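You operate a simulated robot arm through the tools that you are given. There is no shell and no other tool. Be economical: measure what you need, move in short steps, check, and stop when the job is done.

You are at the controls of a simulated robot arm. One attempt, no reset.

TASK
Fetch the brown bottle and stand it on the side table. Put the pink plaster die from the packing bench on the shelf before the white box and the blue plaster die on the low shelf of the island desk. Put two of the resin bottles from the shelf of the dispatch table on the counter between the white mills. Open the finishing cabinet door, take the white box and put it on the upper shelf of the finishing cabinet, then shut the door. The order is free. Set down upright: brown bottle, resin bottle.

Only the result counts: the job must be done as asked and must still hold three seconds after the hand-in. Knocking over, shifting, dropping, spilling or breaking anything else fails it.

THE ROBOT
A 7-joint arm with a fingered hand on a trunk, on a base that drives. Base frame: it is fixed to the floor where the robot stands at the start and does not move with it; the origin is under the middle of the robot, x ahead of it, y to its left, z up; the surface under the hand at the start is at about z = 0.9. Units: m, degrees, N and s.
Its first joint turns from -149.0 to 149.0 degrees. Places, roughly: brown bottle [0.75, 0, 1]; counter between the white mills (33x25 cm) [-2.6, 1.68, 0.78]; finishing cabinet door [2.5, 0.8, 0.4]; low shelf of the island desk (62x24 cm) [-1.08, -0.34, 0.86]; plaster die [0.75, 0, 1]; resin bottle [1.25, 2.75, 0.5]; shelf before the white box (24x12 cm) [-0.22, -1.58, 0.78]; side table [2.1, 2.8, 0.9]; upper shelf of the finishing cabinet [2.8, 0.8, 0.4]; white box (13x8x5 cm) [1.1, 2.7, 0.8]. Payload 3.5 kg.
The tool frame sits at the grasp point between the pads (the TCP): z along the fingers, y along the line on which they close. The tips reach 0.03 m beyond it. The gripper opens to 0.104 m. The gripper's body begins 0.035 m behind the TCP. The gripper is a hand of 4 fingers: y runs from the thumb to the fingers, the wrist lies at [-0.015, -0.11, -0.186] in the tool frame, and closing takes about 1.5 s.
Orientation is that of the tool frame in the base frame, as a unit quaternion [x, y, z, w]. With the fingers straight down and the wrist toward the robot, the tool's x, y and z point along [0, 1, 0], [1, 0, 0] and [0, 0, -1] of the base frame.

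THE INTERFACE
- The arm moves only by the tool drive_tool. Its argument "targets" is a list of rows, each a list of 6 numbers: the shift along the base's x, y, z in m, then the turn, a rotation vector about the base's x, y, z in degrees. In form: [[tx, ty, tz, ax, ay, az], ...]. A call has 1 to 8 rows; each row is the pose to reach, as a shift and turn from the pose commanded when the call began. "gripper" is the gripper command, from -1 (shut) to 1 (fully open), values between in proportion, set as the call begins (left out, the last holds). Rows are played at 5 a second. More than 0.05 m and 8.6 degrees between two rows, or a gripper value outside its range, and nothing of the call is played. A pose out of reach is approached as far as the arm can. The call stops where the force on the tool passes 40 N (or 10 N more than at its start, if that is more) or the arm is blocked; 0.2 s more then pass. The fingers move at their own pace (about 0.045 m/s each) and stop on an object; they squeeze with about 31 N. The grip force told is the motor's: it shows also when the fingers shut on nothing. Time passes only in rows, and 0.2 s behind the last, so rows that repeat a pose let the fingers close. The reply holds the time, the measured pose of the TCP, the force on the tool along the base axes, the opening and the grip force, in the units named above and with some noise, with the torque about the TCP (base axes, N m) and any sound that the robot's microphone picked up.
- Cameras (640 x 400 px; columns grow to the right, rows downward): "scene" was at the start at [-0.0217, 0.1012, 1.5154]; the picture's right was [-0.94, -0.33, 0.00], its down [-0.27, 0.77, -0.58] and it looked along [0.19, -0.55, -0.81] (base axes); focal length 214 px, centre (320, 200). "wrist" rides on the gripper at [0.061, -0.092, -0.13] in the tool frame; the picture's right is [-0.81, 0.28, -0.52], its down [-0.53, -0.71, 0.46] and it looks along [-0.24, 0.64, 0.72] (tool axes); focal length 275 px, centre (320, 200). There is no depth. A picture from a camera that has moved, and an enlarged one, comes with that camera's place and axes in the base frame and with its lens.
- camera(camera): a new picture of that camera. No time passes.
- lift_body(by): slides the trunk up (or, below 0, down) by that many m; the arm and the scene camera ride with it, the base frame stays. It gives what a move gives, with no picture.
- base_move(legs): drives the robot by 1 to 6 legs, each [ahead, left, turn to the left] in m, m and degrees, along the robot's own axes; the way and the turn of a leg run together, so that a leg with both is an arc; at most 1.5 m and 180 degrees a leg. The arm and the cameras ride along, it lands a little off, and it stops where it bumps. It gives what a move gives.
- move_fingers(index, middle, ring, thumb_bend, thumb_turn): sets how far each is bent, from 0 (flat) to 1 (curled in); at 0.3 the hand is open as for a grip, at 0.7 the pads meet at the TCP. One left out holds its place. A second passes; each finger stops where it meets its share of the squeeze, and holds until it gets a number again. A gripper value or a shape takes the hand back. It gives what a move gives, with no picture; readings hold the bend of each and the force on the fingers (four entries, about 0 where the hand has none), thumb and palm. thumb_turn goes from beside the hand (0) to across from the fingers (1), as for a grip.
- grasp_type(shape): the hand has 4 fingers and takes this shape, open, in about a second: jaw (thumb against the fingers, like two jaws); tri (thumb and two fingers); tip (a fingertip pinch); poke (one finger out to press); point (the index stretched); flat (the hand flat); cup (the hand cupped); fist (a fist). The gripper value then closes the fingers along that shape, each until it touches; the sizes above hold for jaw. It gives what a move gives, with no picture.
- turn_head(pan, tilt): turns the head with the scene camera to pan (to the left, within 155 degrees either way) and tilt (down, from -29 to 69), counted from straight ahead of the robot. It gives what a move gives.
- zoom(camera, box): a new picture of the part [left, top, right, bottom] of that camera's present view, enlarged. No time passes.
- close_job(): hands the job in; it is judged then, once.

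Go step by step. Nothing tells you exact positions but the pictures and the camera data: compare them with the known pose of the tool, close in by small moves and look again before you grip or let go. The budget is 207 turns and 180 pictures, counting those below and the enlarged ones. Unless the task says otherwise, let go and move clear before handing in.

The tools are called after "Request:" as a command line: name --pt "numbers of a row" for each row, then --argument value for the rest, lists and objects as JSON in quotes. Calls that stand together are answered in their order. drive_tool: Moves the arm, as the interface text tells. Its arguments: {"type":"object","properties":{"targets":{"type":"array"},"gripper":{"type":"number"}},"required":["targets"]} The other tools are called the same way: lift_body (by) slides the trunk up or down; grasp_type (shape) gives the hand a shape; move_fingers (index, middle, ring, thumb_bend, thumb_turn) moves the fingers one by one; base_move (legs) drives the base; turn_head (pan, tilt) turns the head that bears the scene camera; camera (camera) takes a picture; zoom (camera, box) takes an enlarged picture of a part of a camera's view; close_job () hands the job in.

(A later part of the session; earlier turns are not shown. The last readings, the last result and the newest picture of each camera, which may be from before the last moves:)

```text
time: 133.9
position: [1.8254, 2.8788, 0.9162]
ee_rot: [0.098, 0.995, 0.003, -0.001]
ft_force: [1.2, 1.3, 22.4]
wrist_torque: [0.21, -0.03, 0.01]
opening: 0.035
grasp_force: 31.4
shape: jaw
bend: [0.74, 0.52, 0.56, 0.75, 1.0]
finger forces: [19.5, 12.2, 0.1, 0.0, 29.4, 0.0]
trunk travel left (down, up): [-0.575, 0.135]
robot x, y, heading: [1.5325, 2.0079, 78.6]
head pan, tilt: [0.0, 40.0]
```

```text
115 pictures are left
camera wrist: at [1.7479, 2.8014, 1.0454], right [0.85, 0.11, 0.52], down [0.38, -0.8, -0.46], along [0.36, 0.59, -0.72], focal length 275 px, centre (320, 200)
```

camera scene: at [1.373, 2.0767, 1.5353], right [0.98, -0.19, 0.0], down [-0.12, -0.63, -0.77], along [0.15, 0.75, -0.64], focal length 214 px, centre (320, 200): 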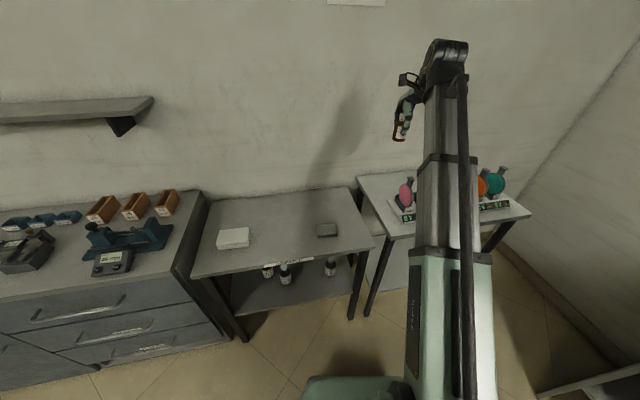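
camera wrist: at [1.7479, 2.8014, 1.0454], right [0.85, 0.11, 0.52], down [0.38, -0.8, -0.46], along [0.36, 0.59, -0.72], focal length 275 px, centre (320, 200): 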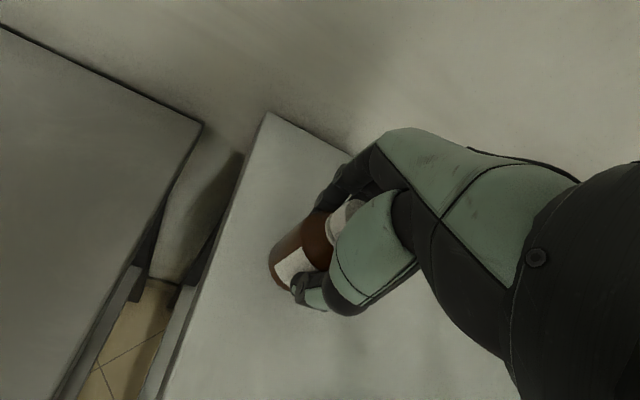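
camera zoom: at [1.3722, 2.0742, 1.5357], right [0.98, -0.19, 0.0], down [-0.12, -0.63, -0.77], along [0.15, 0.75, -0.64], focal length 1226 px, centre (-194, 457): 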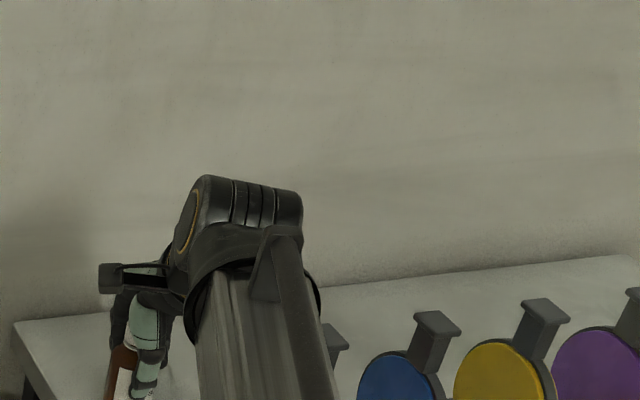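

Contact at 22 N; I relieve the load and open the hand.

Request:
drive_tool --pt "0 0 0.003 0 0 0" --pt "0 0 0.003 0 0 0"

Request:
drive_tool --pt "0 0 0 0 0 0" --pt "0 0 0 0 0 0" --pt "0 0 0 0 0 0" --pt "0 0 0 0 0 0" --pt "0 0 0 0 0 0" --pt "0 0 0 0 0 0" --gripper 0.8

Request:
camera --camera "wrist"

```text
time: 134.6
position: [1.8246, 2.8781, 0.9164]
ee_rot: [0.098, 0.995, -0.001, 0.0]
ft_force: [1.4, 2.4, 15.5]
wrist_torque: [0.34, -0.07, -0.04]
opening: 0.0347
grasp_force: 31.2
shape: jaw
bend: [0.74, 0.52, 0.56, 0.75, 1.0]
finger forces: [19.6, 12.4, 0.1, 0.0, 28.4, 0.1]
trunk travel left (down, up): [-0.575, 0.135]
robot x, y, heading: [1.5313, 2.0088, 78.9]
head pan, tilt: [0.0, 40.0]
```

```text
time: 135.9
position: [1.8261, 2.8793, 0.9155]
ee_rot: [0.098, 0.995, -0.001, -0.001]
ft_force: [-0.3, -0.4, 0.2]
wrist_torque: [0.06, 0.01, 0.0]
opening: 0.0934
grasp_force: 0.0
shape: jaw
bend: [0.29, 0.32, 0.3, 0.35, 0.98]
finger forces: [0.1, 0.0, 0.1, 0.1, 0.0, 0.0]
trunk travel left (down, up): [-0.575, 0.135]
robot x, y, heading: [1.5313, 2.0063, 78.8]
head pan, tilt: [0.0, 40.0]
```

```text
114 pictures are left
camera wrist: at [1.7479, 2.8028, 1.0451], right [0.85, 0.11, 0.52], down [0.38, -0.8, -0.46], along [0.36, 0.58, -0.73], focal length 275 px, centre (320, 200)
```

wrist: 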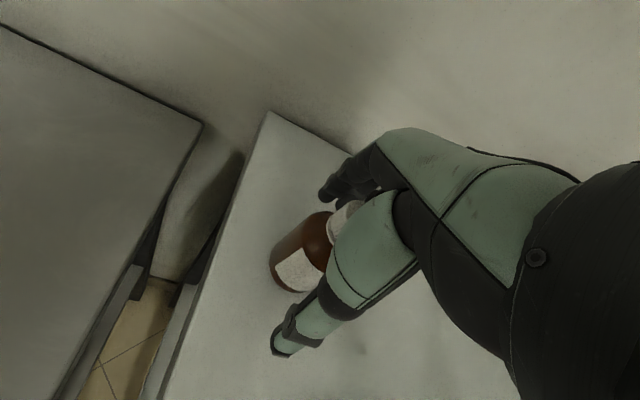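

Bottle stands. I lift straight up, then retract.

Request:
drive_tool --pt "0 0 0.03 0 0 0" --pt "0 0 0.07 0 0 0" --pt "0 0 0.11 0 0 0" --pt "0 0 0.155 0 0 0" --pt "0 0 0.2 0 0 0" --pt "0 0 0.245 0 0 0" --pt "-0.01 -0.03 0.28 0 0 0" --pt "-0.02 -0.07 0.3 0 0 0"

Request:
camera --camera "wrist"

Request:
zoom --camera "scene" --box '[190, 180, 370, 300]'

```text
time: 137.8
position: [1.805, 2.8099, 1.2162]
ee_rot: [0.098, 0.995, -0.001, -0.001]
ft_force: [-0.4, 0.1, 0.0]
wrist_torque: [0.01, 0.01, 0.02]
opening: 0.0936
grasp_force: 0.1
shape: jaw
bend: [0.29, 0.32, 0.3, 0.35, 0.98]
finger forces: [0.0, 0.0, 0.0, 0.0, 0.1, 0.1]
trunk travel left (down, up): [-0.575, 0.135]
robot x, y, heading: [1.534, 2.0061, 79.0]
head pan, tilt: [0.0, 40.0]
```

```text
113 pictures are left
camera wrist: at [1.7285, 2.7328, 1.3456], right [0.85, 0.11, 0.52], down [0.38, -0.8, -0.46], along [0.36, 0.58, -0.73], focal length 275 px, centre (320, 200)
```

wrist: 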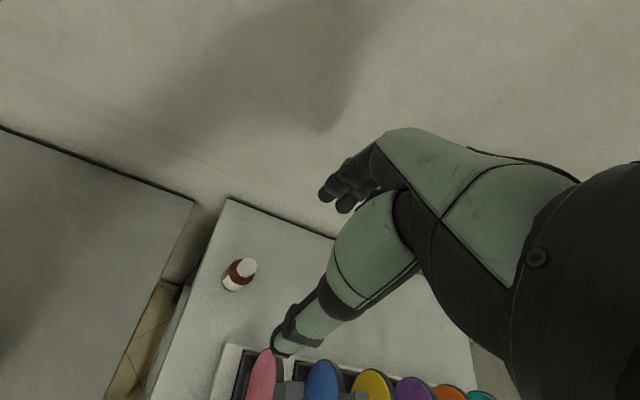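

```text
3.33 times, centred on (280, 240) of scene
camera zoom: at [1.3728, 2.0761, 1.5353], right [0.98, -0.19, 0.0], down [-0.12, -0.63, -0.77], along [0.15, 0.75, -0.64], focal length 715 px, centre (453, 67)
```

zoom: 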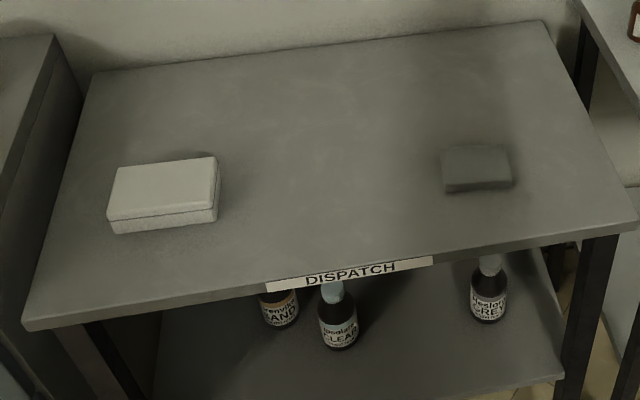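

Brown bottle is standing on the side table. Next a resin bottle ("GREY", isolated at x≈1.55): I back off, lower the trunk, and turn the hand to point forward.

Request:
base_move --legs '[[-0.45, 0, 0], [0, 0, 11]]'

Request:
lift_body --by -0.4

Request:
drive_tool --pt "0 0 0 4.8 4.8 -4.8" --pt "0 0 0 9.6 9.6 -9.6" --pt "0 0 0 14.4 14.4 -14.4" --pt "0 0 0 19.2 19.2 -19.2" --pt "0 0 0 24 24 -24" --pt "0 0 0 28.8 28.8 -28.8" --pt "0 0 0 33.6 33.6 -33.6"

Request:
turn_head --pan 0 --tilt 20

Request:
camera --camera "scene"

```text
time: 141.2
position: [1.556, 2.4032, 1.2159]
ee_rot: [-0.001, 1.0, 0.0, 0.0]
ft_force: [-0.2, 0.7, -0.2]
wrist_torque: [0.02, 0.02, -0.01]
opening: 0.0934
grasp_force: 0.1
shape: jaw
bend: [0.29, 0.32, 0.3, 0.35, 0.98]
finger forces: [0.0, 0.0, 0.0, 0.0, 0.1, 0.0]
trunk travel left (down, up): [-0.575, 0.135]
robot x, y, heading: [1.4461, 1.5571, 90.1]
head pan, tilt: [0.0, 40.0]
```

```text
time: 145.1
position: [1.5554, 2.4032, 0.8159]
ee_rot: [-0.002, 1.0, 0.0, -0.001]
ft_force: [0.6, -0.4, -0.2]
wrist_torque: [-0.01, 0.0, -0.02]
opening: 0.0934
grasp_force: 0.0
shape: jaw
bend: [0.29, 0.32, 0.3, 0.35, 0.98]
finger forces: [0.0, 0.0, 0.0, 0.0, 0.0, 0.0]
trunk travel left (down, up): [-0.175, 0.535]
robot x, y, heading: [1.4446, 1.5635, 90.1]
head pan, tilt: [0.0, 40.0]
```

```text
time: 146.7
position: [1.5557, 2.4033, 0.8151]
ee_rot: [0.28, 0.873, 0.282, -0.282]
ft_force: [0.4, -0.1, 0.7]
wrist_torque: [0.0, 0.01, -0.02]
opening: 0.0934
grasp_force: 0.2
shape: jaw
bend: [0.29, 0.32, 0.3, 0.35, 0.98]
finger forces: [0.0, 0.0, 0.1, 0.0, 0.1, 0.0]
trunk travel left (down, up): [-0.175, 0.535]
robot x, y, heading: [1.4454, 1.5635, 90.3]
head pan, tilt: [0.0, 40.0]
```

```text
time: 147.5
position: [1.5551, 2.4038, 0.8152]
ee_rot: [0.279, 0.875, 0.28, -0.281]
ft_force: [-0.4, -0.7, -0.2]
wrist_torque: [-0.03, 0.02, -0.01]
opening: 0.0934
grasp_force: 0.2
shape: jaw
bend: [0.29, 0.32, 0.3, 0.35, 0.98]
finger forces: [0.1, 0.0, 0.0, 0.0, 0.1, 0.0]
trunk travel left (down, up): [-0.175, 0.535]
robot x, y, heading: [1.4455, 1.5576, 90.1]
head pan, tilt: [0.0, 20.0]
```

```text
111 pictures are left
camera scene: at [1.2754, 1.6065, 1.1666], right [1.0, 0.0, 0.0], down [0.0, -0.34, -0.94], along [0.0, 0.94, -0.34], focal length 214 px, centre (320, 200)
```

scene: 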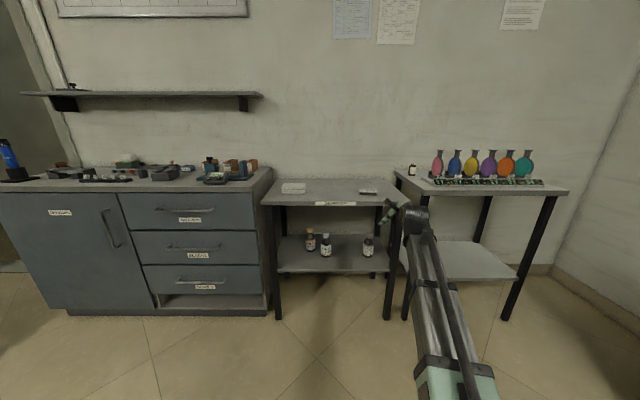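

Request:
drive_tool --pt "0 0 0 4.46 4.46 -4.46" --pt "0 0 0 8.92 8.92 -8.92" --pt "0 0 0 13.38 13.38 -13.38" --pt "0 -0.02 0 17.84 17.84 -17.84" --pt "0 -0.04 0 22.3 22.3 -22.3" --pt "0 -0.06 0 26.76 26.76 -26.76" --pt "0 -0.08 0 31.22 31.22 -31.22" --pt "0 -0.1 0 35.68 35.68 -35.68"

Request:
zoom --camera "scene" --box '[260, 170, 460, 295]'

Request:
camera --camera "wrist"

```text
time: 149.3
position: [1.5559, 2.3041, 0.8158]
ee_rot: [0.499, 0.501, 0.5, -0.5]
ft_force: [0.4, 0.5, 0.5]
wrist_torque: [-0.01, -0.03, -0.02]
opening: 0.0934
grasp_force: 0.2
shape: jaw
bend: [0.29, 0.32, 0.3, 0.35, 0.98]
finger forces: [0.1, 0.0, 0.0, 0.0, 0.0, 0.0]
trunk travel left (down, up): [-0.175, 0.535]
robot x, y, heading: [1.4476, 1.5597, 90.2]
head pan, tilt: [0.0, 20.0]
```

```text
3.20 times, centred on (360, 232) of scene
camera zoom: at [1.2755, 1.6066, 1.1667], right [1.0, 0.0, 0.0], down [0.0, -0.34, -0.94], along [0.0, 0.94, -0.34], focal length 686 px, centre (192, 96)
```

zoom: 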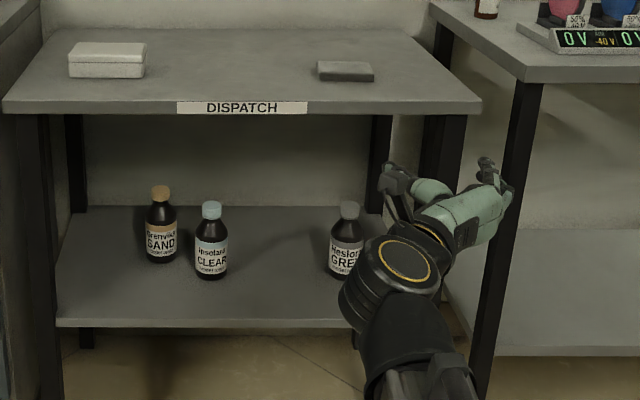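

```text
109 pictures are left
camera wrist: at [1.465, 2.1741, 0.8752], right [0.28, -0.52, -0.81], down [-0.71, 0.46, -0.53], along [0.65, 0.73, -0.24], focal length 275 px, centre (320, 200)
```

wrist: 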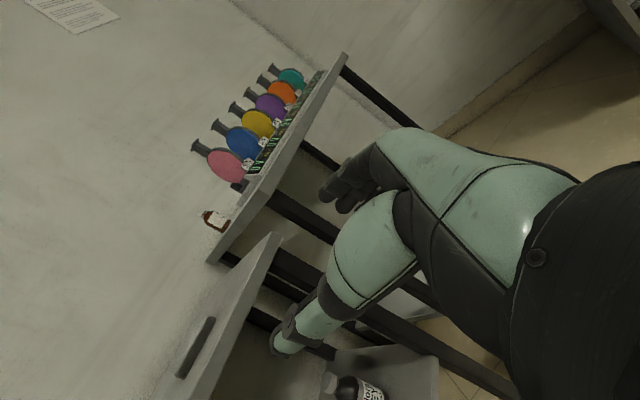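

Triangulating: shelf z≈0.40, grey bottle centre ≈(1.57,2.755), ~13 cm tall. I lower the trunk and hand in front of the table.

Request:
lift_body --by -0.17

Request:
drive_tool --pt "0.005 0 -0.04 0 0 0" --pt "0.01 0 -0.08 0 0 0" --pt "0.014 0 -0.12 0 0 0" --pt "0.014 0 -0.15 0 0 0" --pt "0.014 0 -0.17 0 0 0"

Request:
base_move --legs '[[0.2, 0, 0]]'

Request:
camera --camera "wrist"

Request:
camera --camera "scene"

```text
time: 151.2
position: [1.5572, 2.3036, 0.6453]
ee_rot: [0.498, 0.502, 0.501, -0.5]
ft_force: [-0.5, -0.6, 0.3]
wrist_torque: [0.02, 0.03, 0.0]
opening: 0.0934
grasp_force: 0.1
shape: jaw
bend: [0.29, 0.32, 0.3, 0.35, 0.98]
finger forces: [0.0, 0.0, 0.1, 0.0, 0.0, 0.0]
trunk travel left (down, up): [-0.005, 0.705]
robot x, y, heading: [1.4448, 1.5602, 90.6]
head pan, tilt: [0.0, 20.0]
```

```text
time: 152.4
position: [1.5756, 2.303, 0.5298]
ee_rot: [0.514, 0.515, 0.481, -0.489]
ft_force: [0.0, -0.4, -0.7]
wrist_torque: [0.01, 0.05, 0.01]
opening: 0.0937
grasp_force: 0.1
shape: jaw
bend: [0.29, 0.32, 0.3, 0.35, 0.98]
finger forces: [0.0, 0.1, 0.0, 0.0, 0.0, 0.0]
out of reach, approached as far as the arm can: row 2, 3, 4, 5
trunk travel left (down, up): [-0.005, 0.705]
robot x, y, heading: [1.449, 1.5621, 90.0]
head pan, tilt: [0.0, 20.0]
```

```text
time: 154.0
position: [1.5749, 2.5021, 0.5308]
ee_rot: [0.514, 0.515, 0.481, -0.489]
ft_force: [0.0, -0.8, -0.1]
wrist_torque: [0.0, -0.01, 0.0]
opening: 0.0937
grasp_force: 0.1
shape: jaw
bend: [0.29, 0.32, 0.3, 0.35, 0.98]
finger forces: [0.1, 0.0, 0.1, 0.0, 0.0, 0.1]
trunk travel left (down, up): [-0.005, 0.705]
robot x, y, heading: [1.4426, 1.7567, 90.0]
head pan, tilt: [0.0, 20.0]
```

```text
108 pictures are left
camera wrist: at [1.485, 2.3755, 0.5991], right [0.27, -0.56, -0.78], down [-0.72, 0.42, -0.55], along [0.64, 0.71, -0.29], focal length 275 px, centre (320, 200)
```

wrist: 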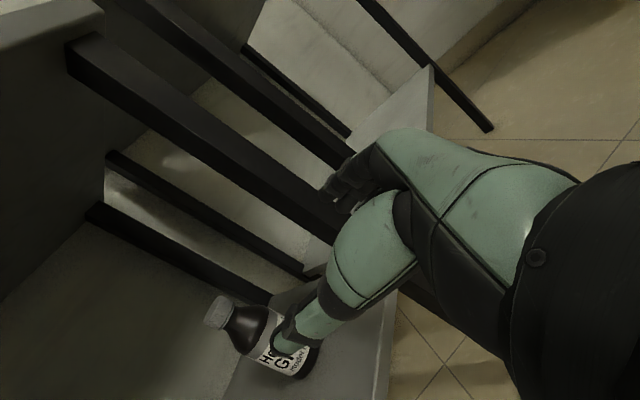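

```text
107 pictures are left
camera scene: at [1.2745, 1.8051, 0.9967], right [1.0, 0.0, 0.0], down [0.0, -0.34, -0.94], along [0.0, 0.94, -0.34], focal length 214 px, centre (320, 200)
```

scene: 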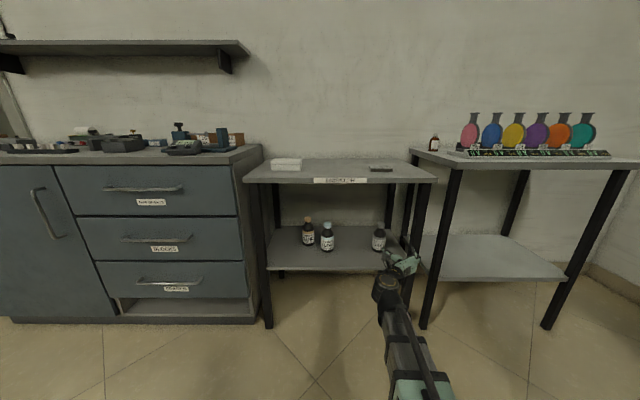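

The level pose can't get low enough; I tilt the hand 30° downward, which lifts the wrist.

Request:
drive_tool --pt "0 0 0 -7.5 0 0" --pt "0 0 0 -15 0 0" --pt "0 0 0 -22.5 0 0" --pt "0 0 0 -30 0 0" --pt "0 0 0 -30 0 0"

Request:
camera --camera "wrist"

```text
time: 155.2
position: [1.5748, 2.5012, 0.5302]
ee_rot: [0.623, 0.623, 0.331, -0.338]
ft_force: [0.2, -0.4, -0.2]
wrist_torque: [0.01, -0.02, 0.02]
opening: 0.0933
grasp_force: 0.0
shape: jaw
bend: [0.29, 0.32, 0.3, 0.35, 0.98]
finger forces: [0.0, 0.0, 0.1, 0.0, 0.1, 0.0]
trunk travel left (down, up): [-0.005, 0.705]
robot x, y, heading: [1.448, 1.7553, 90.4]
head pan, tilt: [0.0, 20.0]
```

```text
106 pictures are left
camera wrist: at [1.485, 2.4277, 0.6533], right [0.27, -0.88, -0.39], down [-0.72, 0.08, -0.69], along [0.64, 0.47, -0.61], focal length 275 px, centre (320, 200)
```

wrist: 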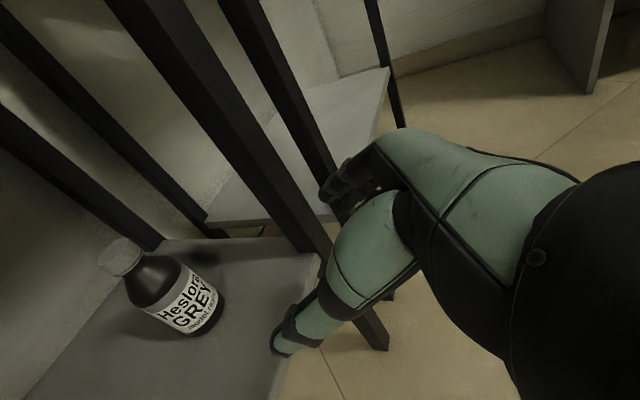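

Grey bottle centre ≈(1.563,2.752), top z≈0.525. I yaw the hand 20° right to clear the table leg and lower to z≈0.47 before entering.

Request:
drive_tool --pt "0 0 -0.02 0 0 -7" --pt "-0.01 0 -0.04 0 0 -14" --pt "-0.02 0 -0.06 0 0 -20" --pt "-0.03 0 -0.06 0 0 -20" --gripper 0.65

Request:
camera --camera "wrist"

Request:
zoom --camera "scene" --box '[260, 160, 460, 310]'

```text
time: 156.2
position: [1.5465, 2.502, 0.4711]
ee_rot: [0.722, 0.503, 0.386, -0.276]
ft_force: [0.3, 0.2, 0.9]
wrist_torque: [0.01, 0.01, 0.02]
opening: 0.086
grasp_force: 0.0
shape: jaw
bend: [0.27, 0.33, 0.31, 0.47, 0.99]
finger forces: [0.0, 0.0, 0.0, 0.0, 0.0, 0.0]
trunk travel left (down, up): [-0.005, 0.705]
robot x, y, heading: [1.4439, 1.7593, 90.1]
head pan, tilt: [0.0, 20.0]
```

```text
105 pictures are left
camera wrist: at [1.4351, 2.4628, 0.5932], right [-0.05, -0.92, -0.4], down [-0.65, 0.33, -0.69], along [0.76, 0.22, -0.61], focal length 275 px, centre (320, 200)
```

wrist: 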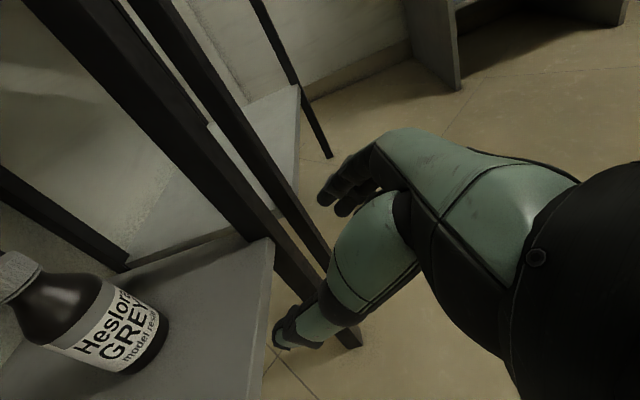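

```text
2.67 times, centred on (360, 235) of scene
camera zoom: at [1.2745, 1.8051, 0.9967], right [1.0, 0.0, 0.0], down [0.0, -0.34, -0.94], along [0.0, 0.94, -0.34], focal length 572 px, centre (213, 107)
```

zoom: 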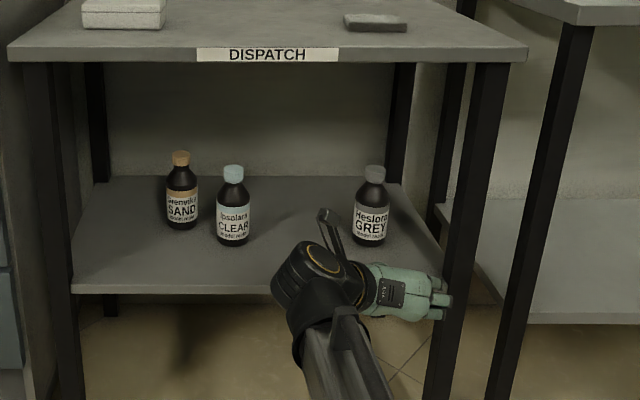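

I shift left, then enter along the hand's own direction to stay clear of the leg.

Request:
drive_tool --pt "-0.035 0.004 0.007 0 0 0" --pt "-0.0715 0.008 0.007 0 0 0" --pt "-0.057 0.048 0.007 0 0 0" --pt "-0.042 0.088 0.007 0 0 0" --pt "-0.028 0.128 0.007 0 0 0" --pt "-0.013 0.168 0.007 0 0 0"

Request:
camera --camera "wrist"

Request:
zoom --camera "scene" --box '[260, 160, 460, 310]'

```text
time: 157.6
position: [1.5318, 2.672, 0.4784]
ee_rot: [0.722, 0.504, 0.385, -0.277]
ft_force: [-0.1, -0.7, 0.8]
wrist_torque: [0.0, 0.03, 0.04]
opening: 0.0862
grasp_force: 0.2
shape: jaw
bend: [0.27, 0.33, 0.31, 0.47, 0.99]
finger forces: [0.0, 0.0, 0.0, 0.0, 0.0, 0.1]
trunk travel left (down, up): [-0.005, 0.705]
robot x, y, heading: [1.4454, 1.7525, 90.5]
head pan, tilt: [0.0, 20.0]
```

```text
103 pictures are left
camera wrist: at [1.4224, 2.6333, 0.6019], right [-0.04, -0.92, -0.4], down [-0.65, 0.33, -0.69], along [0.76, 0.23, -0.61], focal length 275 px, centre (320, 200)
```

wrist: 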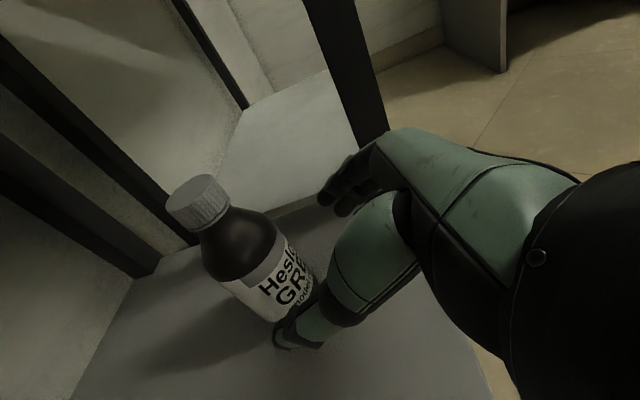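

```text
2.67 times, centred on (360, 235) of scene
camera zoom: at [1.2744, 1.805, 0.9967], right [1.0, 0.0, 0.0], down [0.0, -0.34, -0.94], along [0.0, 0.94, -0.34], focal length 572 px, centre (213, 107)
```

zoom: 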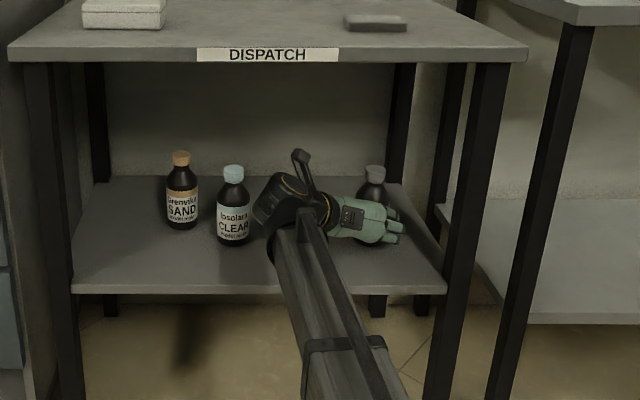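

Request:
drive_tool --pt "0.012 0.03 0 0 0 0" --pt "0.024 0.06 0 0 0 0" --pt "0.03 0.076 0 0 0 0"

Request:
camera --camera "wrist"

Request:
zoom --camera "scene" --box '[300, 180, 420, 270]'

```text
time: 158.4
position: [1.5623, 2.7462, 0.4768]
ee_rot: [0.722, 0.505, 0.385, -0.276]
ft_force: [-0.3, 0.0, -0.2]
wrist_torque: [-0.01, 0.01, 0.01]
opening: 0.0858
grasp_force: 0.0
shape: jaw
bend: [0.27, 0.33, 0.31, 0.47, 0.99]
finger forces: [0.1, 0.0, 0.1, 0.1, 0.0, 0.0]
trunk travel left (down, up): [-0.005, 0.705]
robot x, y, heading: [1.4454, 1.753, 90.4]
head pan, tilt: [0.0, 20.0]
```

```text
101 pictures are left
camera wrist: at [1.452, 2.7076, 0.6004], right [-0.04, -0.92, -0.39], down [-0.65, 0.33, -0.69], along [0.76, 0.23, -0.61], focal length 275 px, centre (320, 200)
```

wrist: 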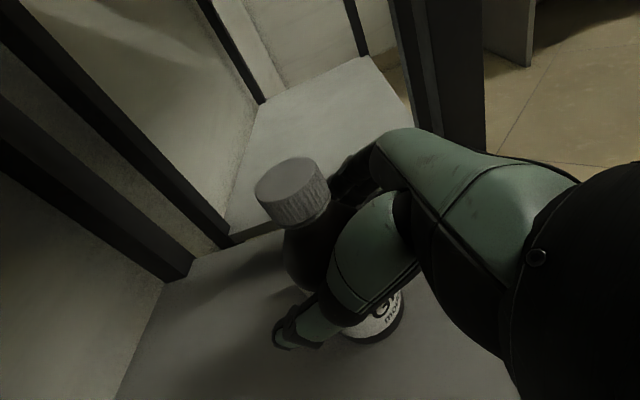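

```text
4.44 times, centred on (360, 225) of scene
camera zoom: at [1.2745, 1.8051, 0.9967], right [1.0, 0.0, 0.0], down [0.0, -0.34, -0.94], along [0.0, 0.94, -0.34], focal length 953 px, centre (142, 89)
```

zoom: 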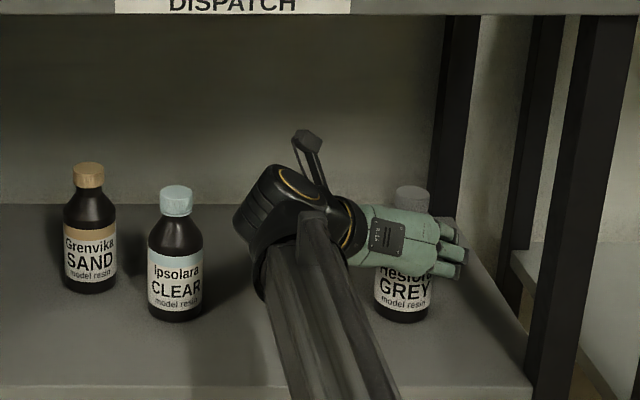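

Fingers sit at the shoulder; I lower 2 cm onto the body, then close.

Request:
drive_tool --pt "0 0.004 -0.01 0 0 0" --pt "0 0.006 -0.02 0 0 0"

Request:
drive_tool --pt "0 0 0 0 0 0" --pt "0 0 0 0 0 0" --pt "0 0 0 0 0 0" --pt "0 0 0 0 0 0" --pt "0 0 0 0 0 0" --pt "0 0 0 0 0 0" --pt "0 0 0 0 0 0" --pt "0 0 0 0 0 0" --gripper -1

Request:
camera --camera "wrist"

Request:
zoom --camera "scene" --box '[300, 180, 420, 270]'

```text
time: 159.0
position: [1.5626, 2.7525, 0.4571]
ee_rot: [0.722, 0.505, 0.385, -0.276]
ft_force: [-0.1, -0.2, -0.2]
wrist_torque: [0.01, 0.0, -0.01]
opening: 0.086
grasp_force: 0.1
shape: jaw
bend: [0.27, 0.33, 0.31, 0.47, 0.99]
finger forces: [0.0, 0.1, 0.1, 0.1, 0.0, 0.0]
trunk travel left (down, up): [-0.005, 0.705]
robot x, y, heading: [1.4478, 1.7587, 90.4]
head pan, tilt: [0.0, 20.0]
```

```text
time: 160.8
position: [1.5614, 2.7531, 0.4569]
ee_rot: [0.722, 0.503, 0.386, -0.276]
ft_force: [-0.4, 1.1, 0.5]
wrist_torque: [-0.03, -0.01, 0.0]
opening: 0.0468
grasp_force: 31.6
shape: jaw
bend: [0.75, 0.41, 0.36, 0.74, 1.0]
finger forces: [16.4, 7.8, 4.0, 0.0, 27.1, 0.1]
trunk travel left (down, up): [-0.005, 0.705]
robot x, y, heading: [1.4452, 1.7603, 90.4]
head pan, tilt: [0.0, 20.0]
```

```text
99 pictures are left
camera wrist: at [1.4518, 2.7136, 0.5799], right [-0.04, -0.92, -0.39], down [-0.65, 0.33, -0.69], along [0.76, 0.23, -0.61], focal length 275 px, centre (320, 200)
```

wrist: 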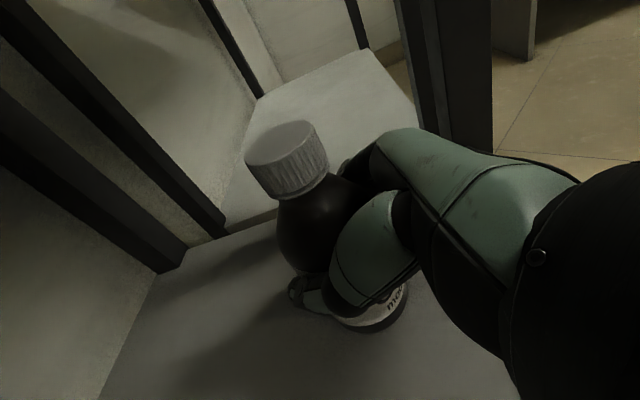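

```text
4.44 times, centred on (360, 225) of scene
camera zoom: at [1.2745, 1.8052, 0.9967], right [1.0, 0.0, 0.0], down [0.0, -0.34, -0.94], along [0.0, 0.94, -0.34], focal length 953 px, centre (142, 89)
```

zoom: 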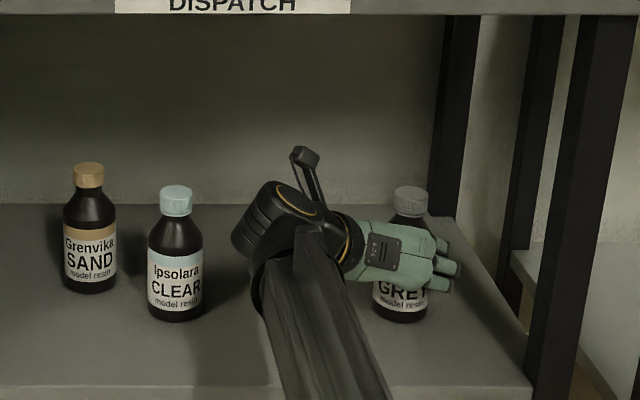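

Firm grip. Lift 3 cm and retract along the same path.

Request:
drive_tool --pt "0 0 0.015 0 0 0" --pt "0 0 0.03 0 0 0" --pt "-0.015 -0.04 0.035 0 0 0" --pt "-0.03 -0.08 0.035 0 0 0" --pt "-0.045 -0.12 0.035 0 0 0" --pt "-0.06 -0.16 0.035 0 0 0" --pt "-0.075 -0.2 0.035 0 0 0" --pt "-0.085 -0.24 0.035 0 0 0"

Request:
camera --camera "wrist"

Request:
zoom --camera "scene" --box '[260, 160, 460, 310]'

```text
time: 162.6
position: [1.4781, 2.5126, 0.4922]
ee_rot: [0.721, 0.505, 0.386, -0.276]
ft_force: [1.3, -0.2, -3.6]
wrist_torque: [0.01, 0.01, 0.02]
opening: 0.0465
grasp_force: 31.1
shape: jaw
bend: [0.75, 0.41, 0.36, 0.74, 1.0]
finger forces: [15.9, 7.7, 4.0, 0.0, 27.0, 0.1]
trunk travel left (down, up): [-0.005, 0.705]
robot x, y, heading: [1.4454, 1.7544, 90.1]
head pan, tilt: [0.0, 20.0]
```

```text
97 pictures are left
camera wrist: at [1.3677, 2.473, 0.616], right [-0.04, -0.92, -0.39], down [-0.65, 0.33, -0.69], along [0.76, 0.23, -0.61], focal length 275 px, centre (320, 200)
```

wrist: 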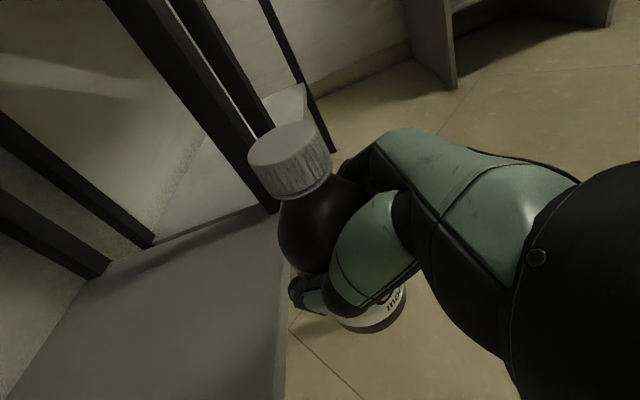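

```text
2.67 times, centred on (360, 235) of scene
camera zoom: at [1.2745, 1.8055, 0.9966], right [1.0, 0.0, 0.0], down [0.0, -0.34, -0.94], along [0.0, 0.94, -0.34], focal length 572 px, centre (213, 107)
```

zoom: 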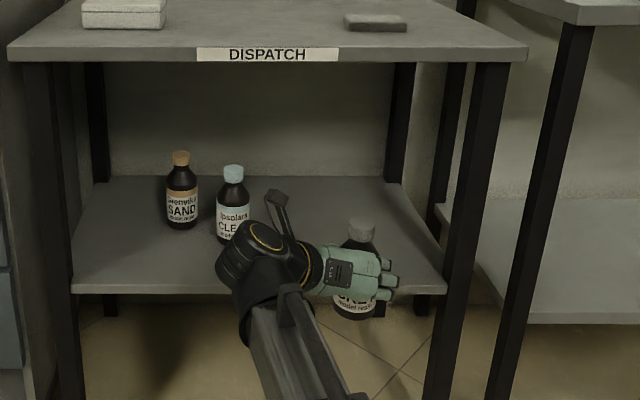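

Bottle is out. I back up, raise the trunk, and drive toward the mills side, then look.

Request:
base_move --legs '[[-0.15, 0, 0]]'

Request:
lift_body --by 0.52

Request:
base_move --legs '[[0, 0, 90], [1.4, 0, 0]]'

Request:
turn_head --pan -15 --tilt 35

Request:
camera --camera "scene"

Request:
camera --camera "wrist"

```text
time: 164.0
position: [1.4793, 2.3621, 0.4935]
ee_rot: [0.722, 0.504, 0.386, -0.276]
ft_force: [0.2, -0.5, -2.8]
wrist_torque: [0.02, 0.02, -0.01]
opening: 0.0465
grasp_force: 30.7
shape: jaw
bend: [0.75, 0.41, 0.36, 0.74, 1.0]
finger forces: [15.8, 7.8, 4.1, 0.0, 27.0, 0.1]
trunk travel left (down, up): [-0.005, 0.705]
robot x, y, heading: [1.4474, 1.6065, 90.3]
head pan, tilt: [0.0, 20.0]
```

```text
refused: 0.52 is not a number from -0.4 to 0.4
```

```text
time: 174.6
position: [-0.6806, 1.7095, 0.4929]
ee_rot: [0.169, 0.864, 0.085, -0.467]
ft_force: [-0.3, 0.2, -3.3]
wrist_torque: [-0.03, -0.02, -0.02]
opening: 0.0461
grasp_force: 30.9
shape: jaw
bend: [0.75, 0.41, 0.36, 0.74, 1.0]
finger forces: [15.5, 7.6, 3.9, 0.0, 26.6, 0.0]
trunk travel left (down, up): [-0.005, 0.705]
robot x, y, heading: [0.0737, 1.6518, 178.2]
head pan, tilt: [0.0, 20.0]
```

```text
time: 175.3
position: [-0.682, 1.7095, 0.4929]
ee_rot: [0.169, 0.864, 0.085, -0.466]
ft_force: [0.6, 0.2, -3.1]
wrist_torque: [-0.03, 0.0, -0.02]
opening: 0.046
grasp_force: 30.9
shape: jaw
bend: [0.75, 0.41, 0.36, 0.74, 1.0]
finger forces: [15.6, 7.6, 3.9, 0.1, 26.7, 0.1]
trunk travel left (down, up): [-0.005, 0.705]
robot x, y, heading: [0.0717, 1.6529, 178.3]
head pan, tilt: [-15.0, 35.0]
```

```text
95 pictures are left
camera scene: at [0.0259, 1.506, 0.9729], right [0.29, 0.96, 0.0], down [0.55, -0.16, -0.82], along [-0.79, 0.23, -0.57], focal length 214 px, centre (320, 200)
```

scene: 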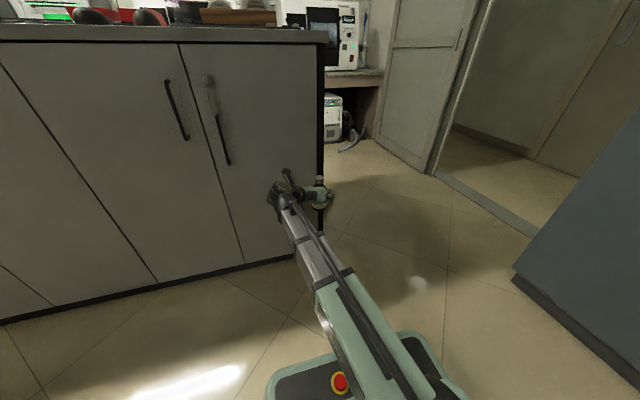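

```text
94 pictures are left
camera wrist: at [-0.6448, 1.5992, 0.6161], right [0.92, -0.07, -0.39], down [-0.35, -0.64, -0.69], along [-0.2, 0.77, -0.61], focal length 275 px, centre (320, 200)
```

wrist: 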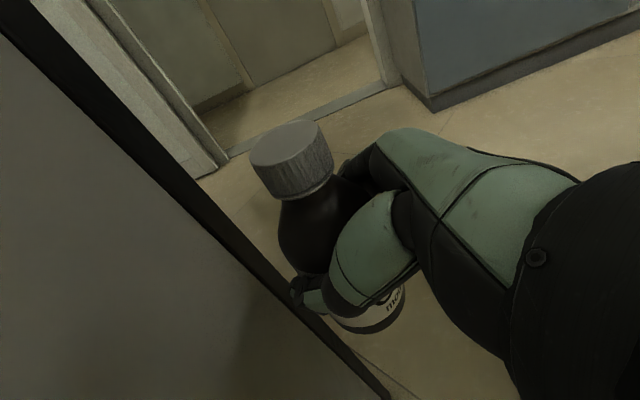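

I back off, raise the trunk, sidestep right past the island's end, then advance.

Request:
base_move --legs '[[-0.12, 0, 1.7]]'

Request:
lift_body --by 0.4

Request:
lift_body --by 0.2

Request:
base_move --legs '[[0, -0.6, 0], [1.1, 0, 0]]'

Request:
turn_head --pan 25 --tilt 35

Request:
camera --camera "scene"

```text
time: 176.6
position: [-0.5631, 1.6858, 0.4931]
ee_rot: [0.156, 0.866, 0.078, -0.468]
ft_force: [-0.4, -0.7, -3.4]
wrist_torque: [-0.02, 0.01, -0.02]
opening: 0.0459
grasp_force: 30.8
shape: jaw
bend: [0.75, 0.41, 0.36, 0.74, 1.0]
finger forces: [15.5, 7.8, 3.9, 0.1, 26.7, 0.0]
trunk travel left (down, up): [-0.005, 0.705]
robot x, y, heading: [0.1903, 1.6497, -180.0]
head pan, tilt: [-15.0, 35.0]
```

```text
time: 180.4
position: [-0.5637, 1.6847, 0.8929]
ee_rot: [0.157, 0.866, 0.078, -0.468]
ft_force: [-0.3, 0.4, -3.2]
wrist_torque: [0.0, -0.01, -0.01]
opening: 0.0462
grasp_force: 30.8
shape: jaw
bend: [0.75, 0.41, 0.36, 0.74, 1.0]
finger forces: [15.5, 7.7, 3.9, 0.0, 26.6, 0.1]
trunk travel left (down, up): [-0.405, 0.305]
robot x, y, heading: [0.1879, 1.6491, -179.9]
head pan, tilt: [-15.0, 35.0]
```

```text
time: 182.6
position: [-0.5625, 1.6845, 1.0933]
ee_rot: [0.156, 0.867, 0.078, -0.467]
ft_force: [-0.1, -0.8, -3.3]
wrist_torque: [0.01, 0.03, 0.01]
opening: 0.0461
grasp_force: 30.6
shape: jaw
bend: [0.75, 0.41, 0.36, 0.74, 1.0]
finger forces: [15.5, 7.6, 3.9, 0.1, 26.6, 0.0]
trunk travel left (down, up): [-0.605, 0.105]
robot x, y, heading: [0.1917, 1.653, -180.1]
head pan, tilt: [-15.0, 35.0]
```

```text
time: 191.2
position: [-1.6644, 2.3182, 1.0929]
ee_rot: [0.166, 0.865, 0.084, -0.467]
ft_force: [0.0, 0.2, -4.1]
wrist_torque: [-0.02, 0.0, 0.01]
opening: 0.0458
grasp_force: 31.2
shape: jaw
bend: [0.75, 0.41, 0.36, 0.74, 1.0]
finger forces: [15.6, 7.7, 3.9, 0.1, 26.7, 0.1]
trunk travel left (down, up): [-0.605, 0.105]
robot x, y, heading: [-0.9079, 2.2683, 178.8]
head pan, tilt: [-15.0, 35.0]
```

```text
time: 192.3
position: [-1.6646, 2.3182, 1.0933]
ee_rot: [0.167, 0.865, 0.083, -0.466]
ft_force: [0.0, 0.4, -3.5]
wrist_torque: [-0.02, 0.0, -0.02]
opening: 0.0461
grasp_force: 30.9
shape: jaw
bend: [0.75, 0.41, 0.36, 0.74, 1.0]
finger forces: [15.6, 7.8, 3.9, 0.1, 26.6, 0.0]
trunk travel left (down, up): [-0.605, 0.105]
robot x, y, heading: [-0.911, 2.2657, 178.7]
head pan, tilt: [25.0, 35.0]
```

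```text
93 pictures are left
camera scene: at [-0.951, 2.0597, 1.5728], right [-0.4, 0.92, 0.0], down [0.53, 0.23, -0.82], along [-0.75, -0.33, -0.57], focal length 214 px, centre (320, 200)
```

scene: 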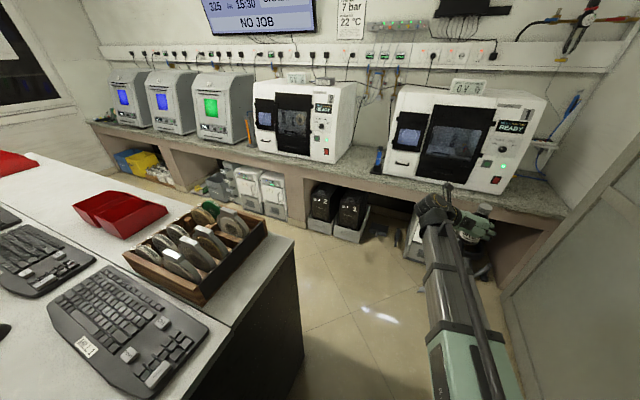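

The gap between the white mills is visible; zoom in on it.

Request:
zoom --camera "scene" --box '[320, 100, 440, 200]'

```text
4.00 times, centred on (380, 150) of scene
camera zoom: at [-0.951, 2.0597, 1.5728], right [-0.4, 0.92, 0.0], down [0.53, 0.23, -0.82], along [-0.75, -0.33, -0.57], focal length 858 px, centre (80, 400)
```

zoom: 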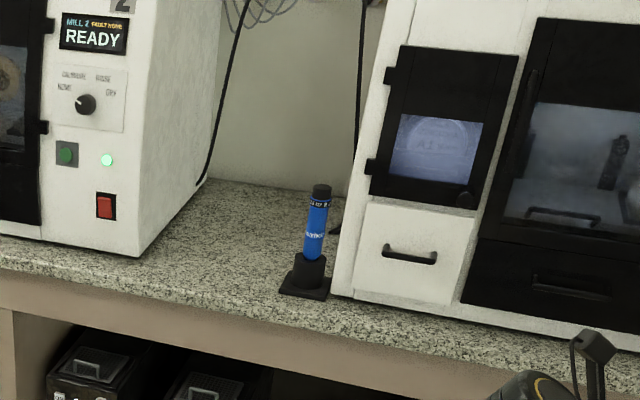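

The gap spans y≈1.50–1.92 with a blue torch at y≈1.85; counter front x≈−2.38. I drive in facing the gap diagonally.

Request:
base_move --legs '[[0.45, 0, 0], [0, 0, 27.3], [0.44, 0.076, 0]]'

Request:
turn_head --pan 0 --tilt 40

Request:
camera --camera "scene"

Request:
camera --camera "wrist"

```text
time: 198.7
position: [-2.4075, 1.7055, 1.0939]
ee_rot: [-0.048, 0.879, -0.032, -0.473]
ft_force: [-1.1, 0.1, -2.9]
wrist_torque: [-0.01, 0.03, -0.01]
opening: 0.0462
grasp_force: 30.9
shape: jaw
bend: [0.75, 0.41, 0.36, 0.74, 1.0]
finger forces: [15.6, 7.6, 3.9, 0.1, 26.6, 0.0]
trunk travel left (down, up): [-0.605, 0.105]
robot x, y, heading: [-1.7162, 2.0136, -153.5]
head pan, tilt: [25.0, 35.0]
```

```text
time: 199.6
position: [-2.4072, 1.7052, 1.0918]
ee_rot: [-0.048, 0.879, -0.032, -0.473]
ft_force: [0.6, -0.4, -3.5]
wrist_torque: [-0.06, -0.03, -0.03]
opening: 0.0459
grasp_force: 31.3
shape: jaw
bend: [0.75, 0.41, 0.36, 0.74, 1.0]
finger forces: [15.6, 7.7, 3.9, 0.0, 26.7, 0.0]
trunk travel left (down, up): [-0.605, 0.105]
robot x, y, heading: [-1.7158, 2.0121, -153.3]
head pan, tilt: [0.0, 40.0]
```

```text
91 pictures are left
camera scene: at [-1.6771, 1.8423, 1.5653], right [-0.45, 0.89, 0.0], down [0.57, 0.29, -0.77], along [-0.68, -0.34, -0.64], focal length 214 px, centre (320, 200)
```

scene: 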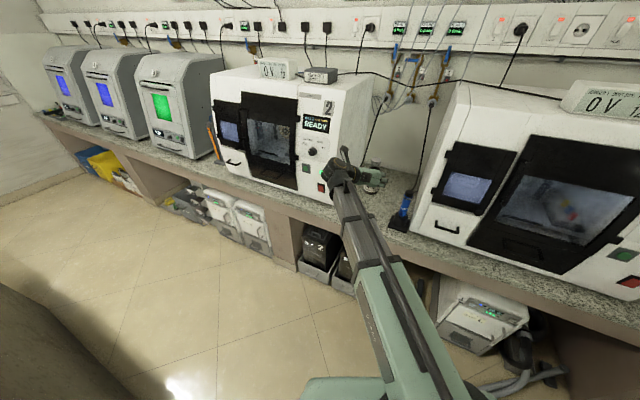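

```text
90 pictures are left
camera wrist: at [-2.3212, 1.6259, 1.216], right [0.84, 0.37, -0.39], down [0.0, -0.73, -0.69], along [-0.54, 0.58, -0.61], focal length 275 px, centre (320, 200)
```

wrist: 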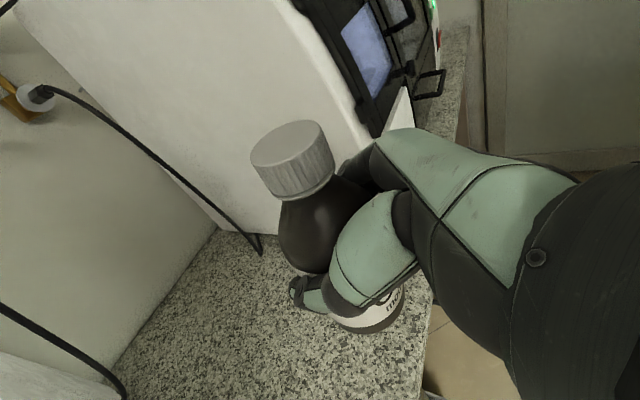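

I nudge the base forward and yaw the hand 15° so the wrist clears the left mill, then move over the deep spot (−2.66,1.66).

Request:
base_move --legs '[[0.08, 0, 0]]'

Request:
drive_tool --pt "0 0 -0.02 0 0 7.5" --pt "-0.03 0 -0.05 0 0 15" --pt "-0.07 -0.003 -0.07 0 0 15" --pt "-0.11 -0.006 -0.09 0 0 15" --pt "-0.15 -0.008 -0.11 0 0 15" --pt "-0.175 -0.008 -0.14 0 0 15"

Request:
camera --camera "wrist"

Request:
zoom --camera "scene" --box '[300, 120, 460, 240]'

```text
time: 200.6
position: [-2.4801, 1.6708, 1.0918]
ee_rot: [-0.048, 0.879, -0.031, -0.473]
ft_force: [-1.0, 0.2, -2.7]
wrist_torque: [0.0, -0.05, -0.03]
opening: 0.0459
grasp_force: 30.9
shape: jaw
bend: [0.75, 0.41, 0.36, 0.74, 1.0]
finger forces: [15.7, 7.6, 4.0, 0.0, 26.7, 0.0]
trunk travel left (down, up): [-0.605, 0.105]
robot x, y, heading: [-1.786, 1.9733, -153.5]
head pan, tilt: [0.0, 40.0]
```

```text
time: 202.0
position: [-2.6542, 1.6614, 0.9524]
ee_rot: [-0.162, 0.866, -0.094, -0.464]
ft_force: [0.1, -0.3, -2.8]
wrist_torque: [0.0, 0.0, 0.01]
opening: 0.046
grasp_force: 31.0
shape: jaw
bend: [0.75, 0.41, 0.36, 0.74, 1.0]
finger forces: [15.6, 7.8, 4.0, 0.0, 26.5, 0.0]
trunk travel left (down, up): [-0.605, 0.105]
robot x, y, heading: [-1.7903, 1.9814, -153.5]
head pan, tilt: [0.0, 40.0]
```

```text
89 pictures are left
camera wrist: at [-2.5502, 1.6057, 1.0753], right [0.72, 0.57, -0.39], down [0.18, -0.7, -0.69], along [-0.67, 0.42, -0.61], focal length 275 px, centre (320, 200)
```

wrist: 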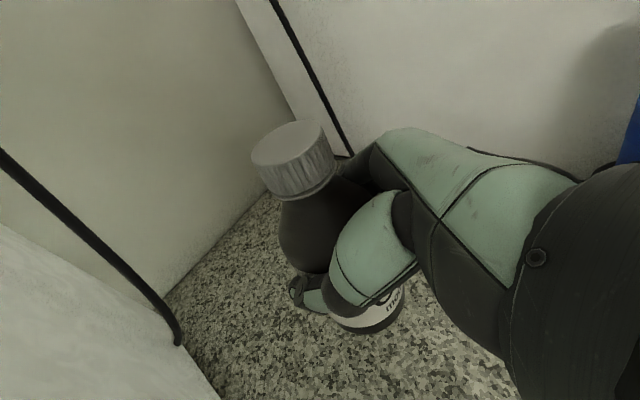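

```text
3.33 times, centred on (380, 180) of scene
camera zoom: at [-1.7494, 1.8063, 1.5653], right [-0.45, 0.89, 0.0], down [0.57, 0.29, -0.77], along [-0.68, -0.34, -0.64], focal length 715 px, centre (120, 267)
```

zoom: 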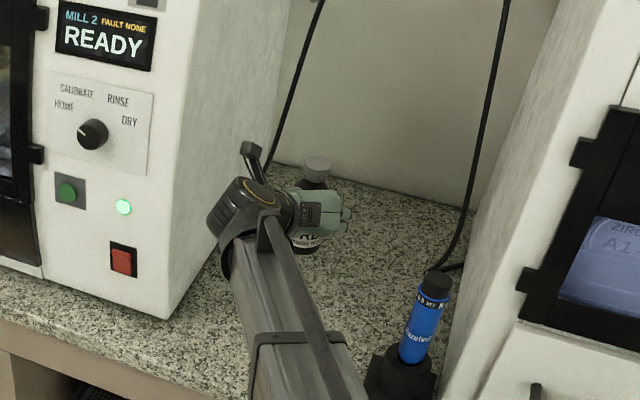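

Request:
drive_tool --pt "0 0 -0.04 0 0 0" --pt "0 0 -0.08 0 0 0" --pt "0 0 -0.095 0 0 0" --pt "0 0 -0.1 0 0 0" --pt "0 0 -0.105 0 0 0" --pt "0 0 -0.109 0 0 0" --pt "0 0 -0.112 0 0 0"

Request:
camera --camera "wrist"

```text
time: 203.6
position: [-2.6521, 1.662, 0.8448]
ee_rot: [-0.163, 0.864, -0.093, -0.466]
ft_force: [-4.4, -4.9, 29.9]
wrist_torque: [0.46, 0.6, 0.12]
opening: 0.0469
grasp_force: 30.8
shape: jaw
bend: [0.75, 0.41, 0.36, 0.76, 0.96]
finger forces: [15.7, 7.3, 4.9, 0.1, 29.5, 0.0]
trunk travel left (down, up): [-0.605, 0.105]
robot x, y, heading: [-1.7884, 1.9763, -153.4]
head pan, tilt: [0.0, 40.0]
```

```text
87 pictures are left
camera wrist: at [-2.5478, 1.6071, 0.9673], right [0.72, 0.57, -0.4], down [0.18, -0.7, -0.69], along [-0.67, 0.42, -0.61], focal length 275 px, centre (320, 200)
```

wrist: 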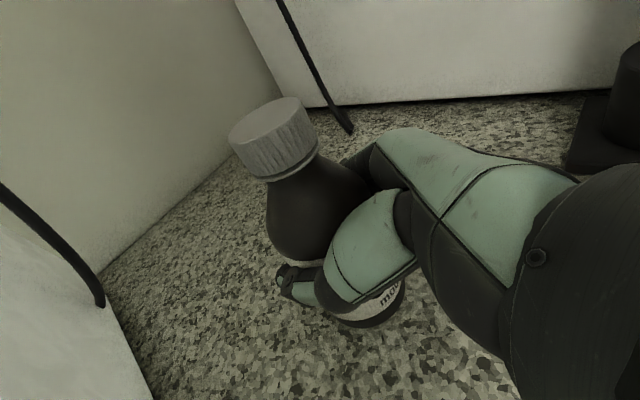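

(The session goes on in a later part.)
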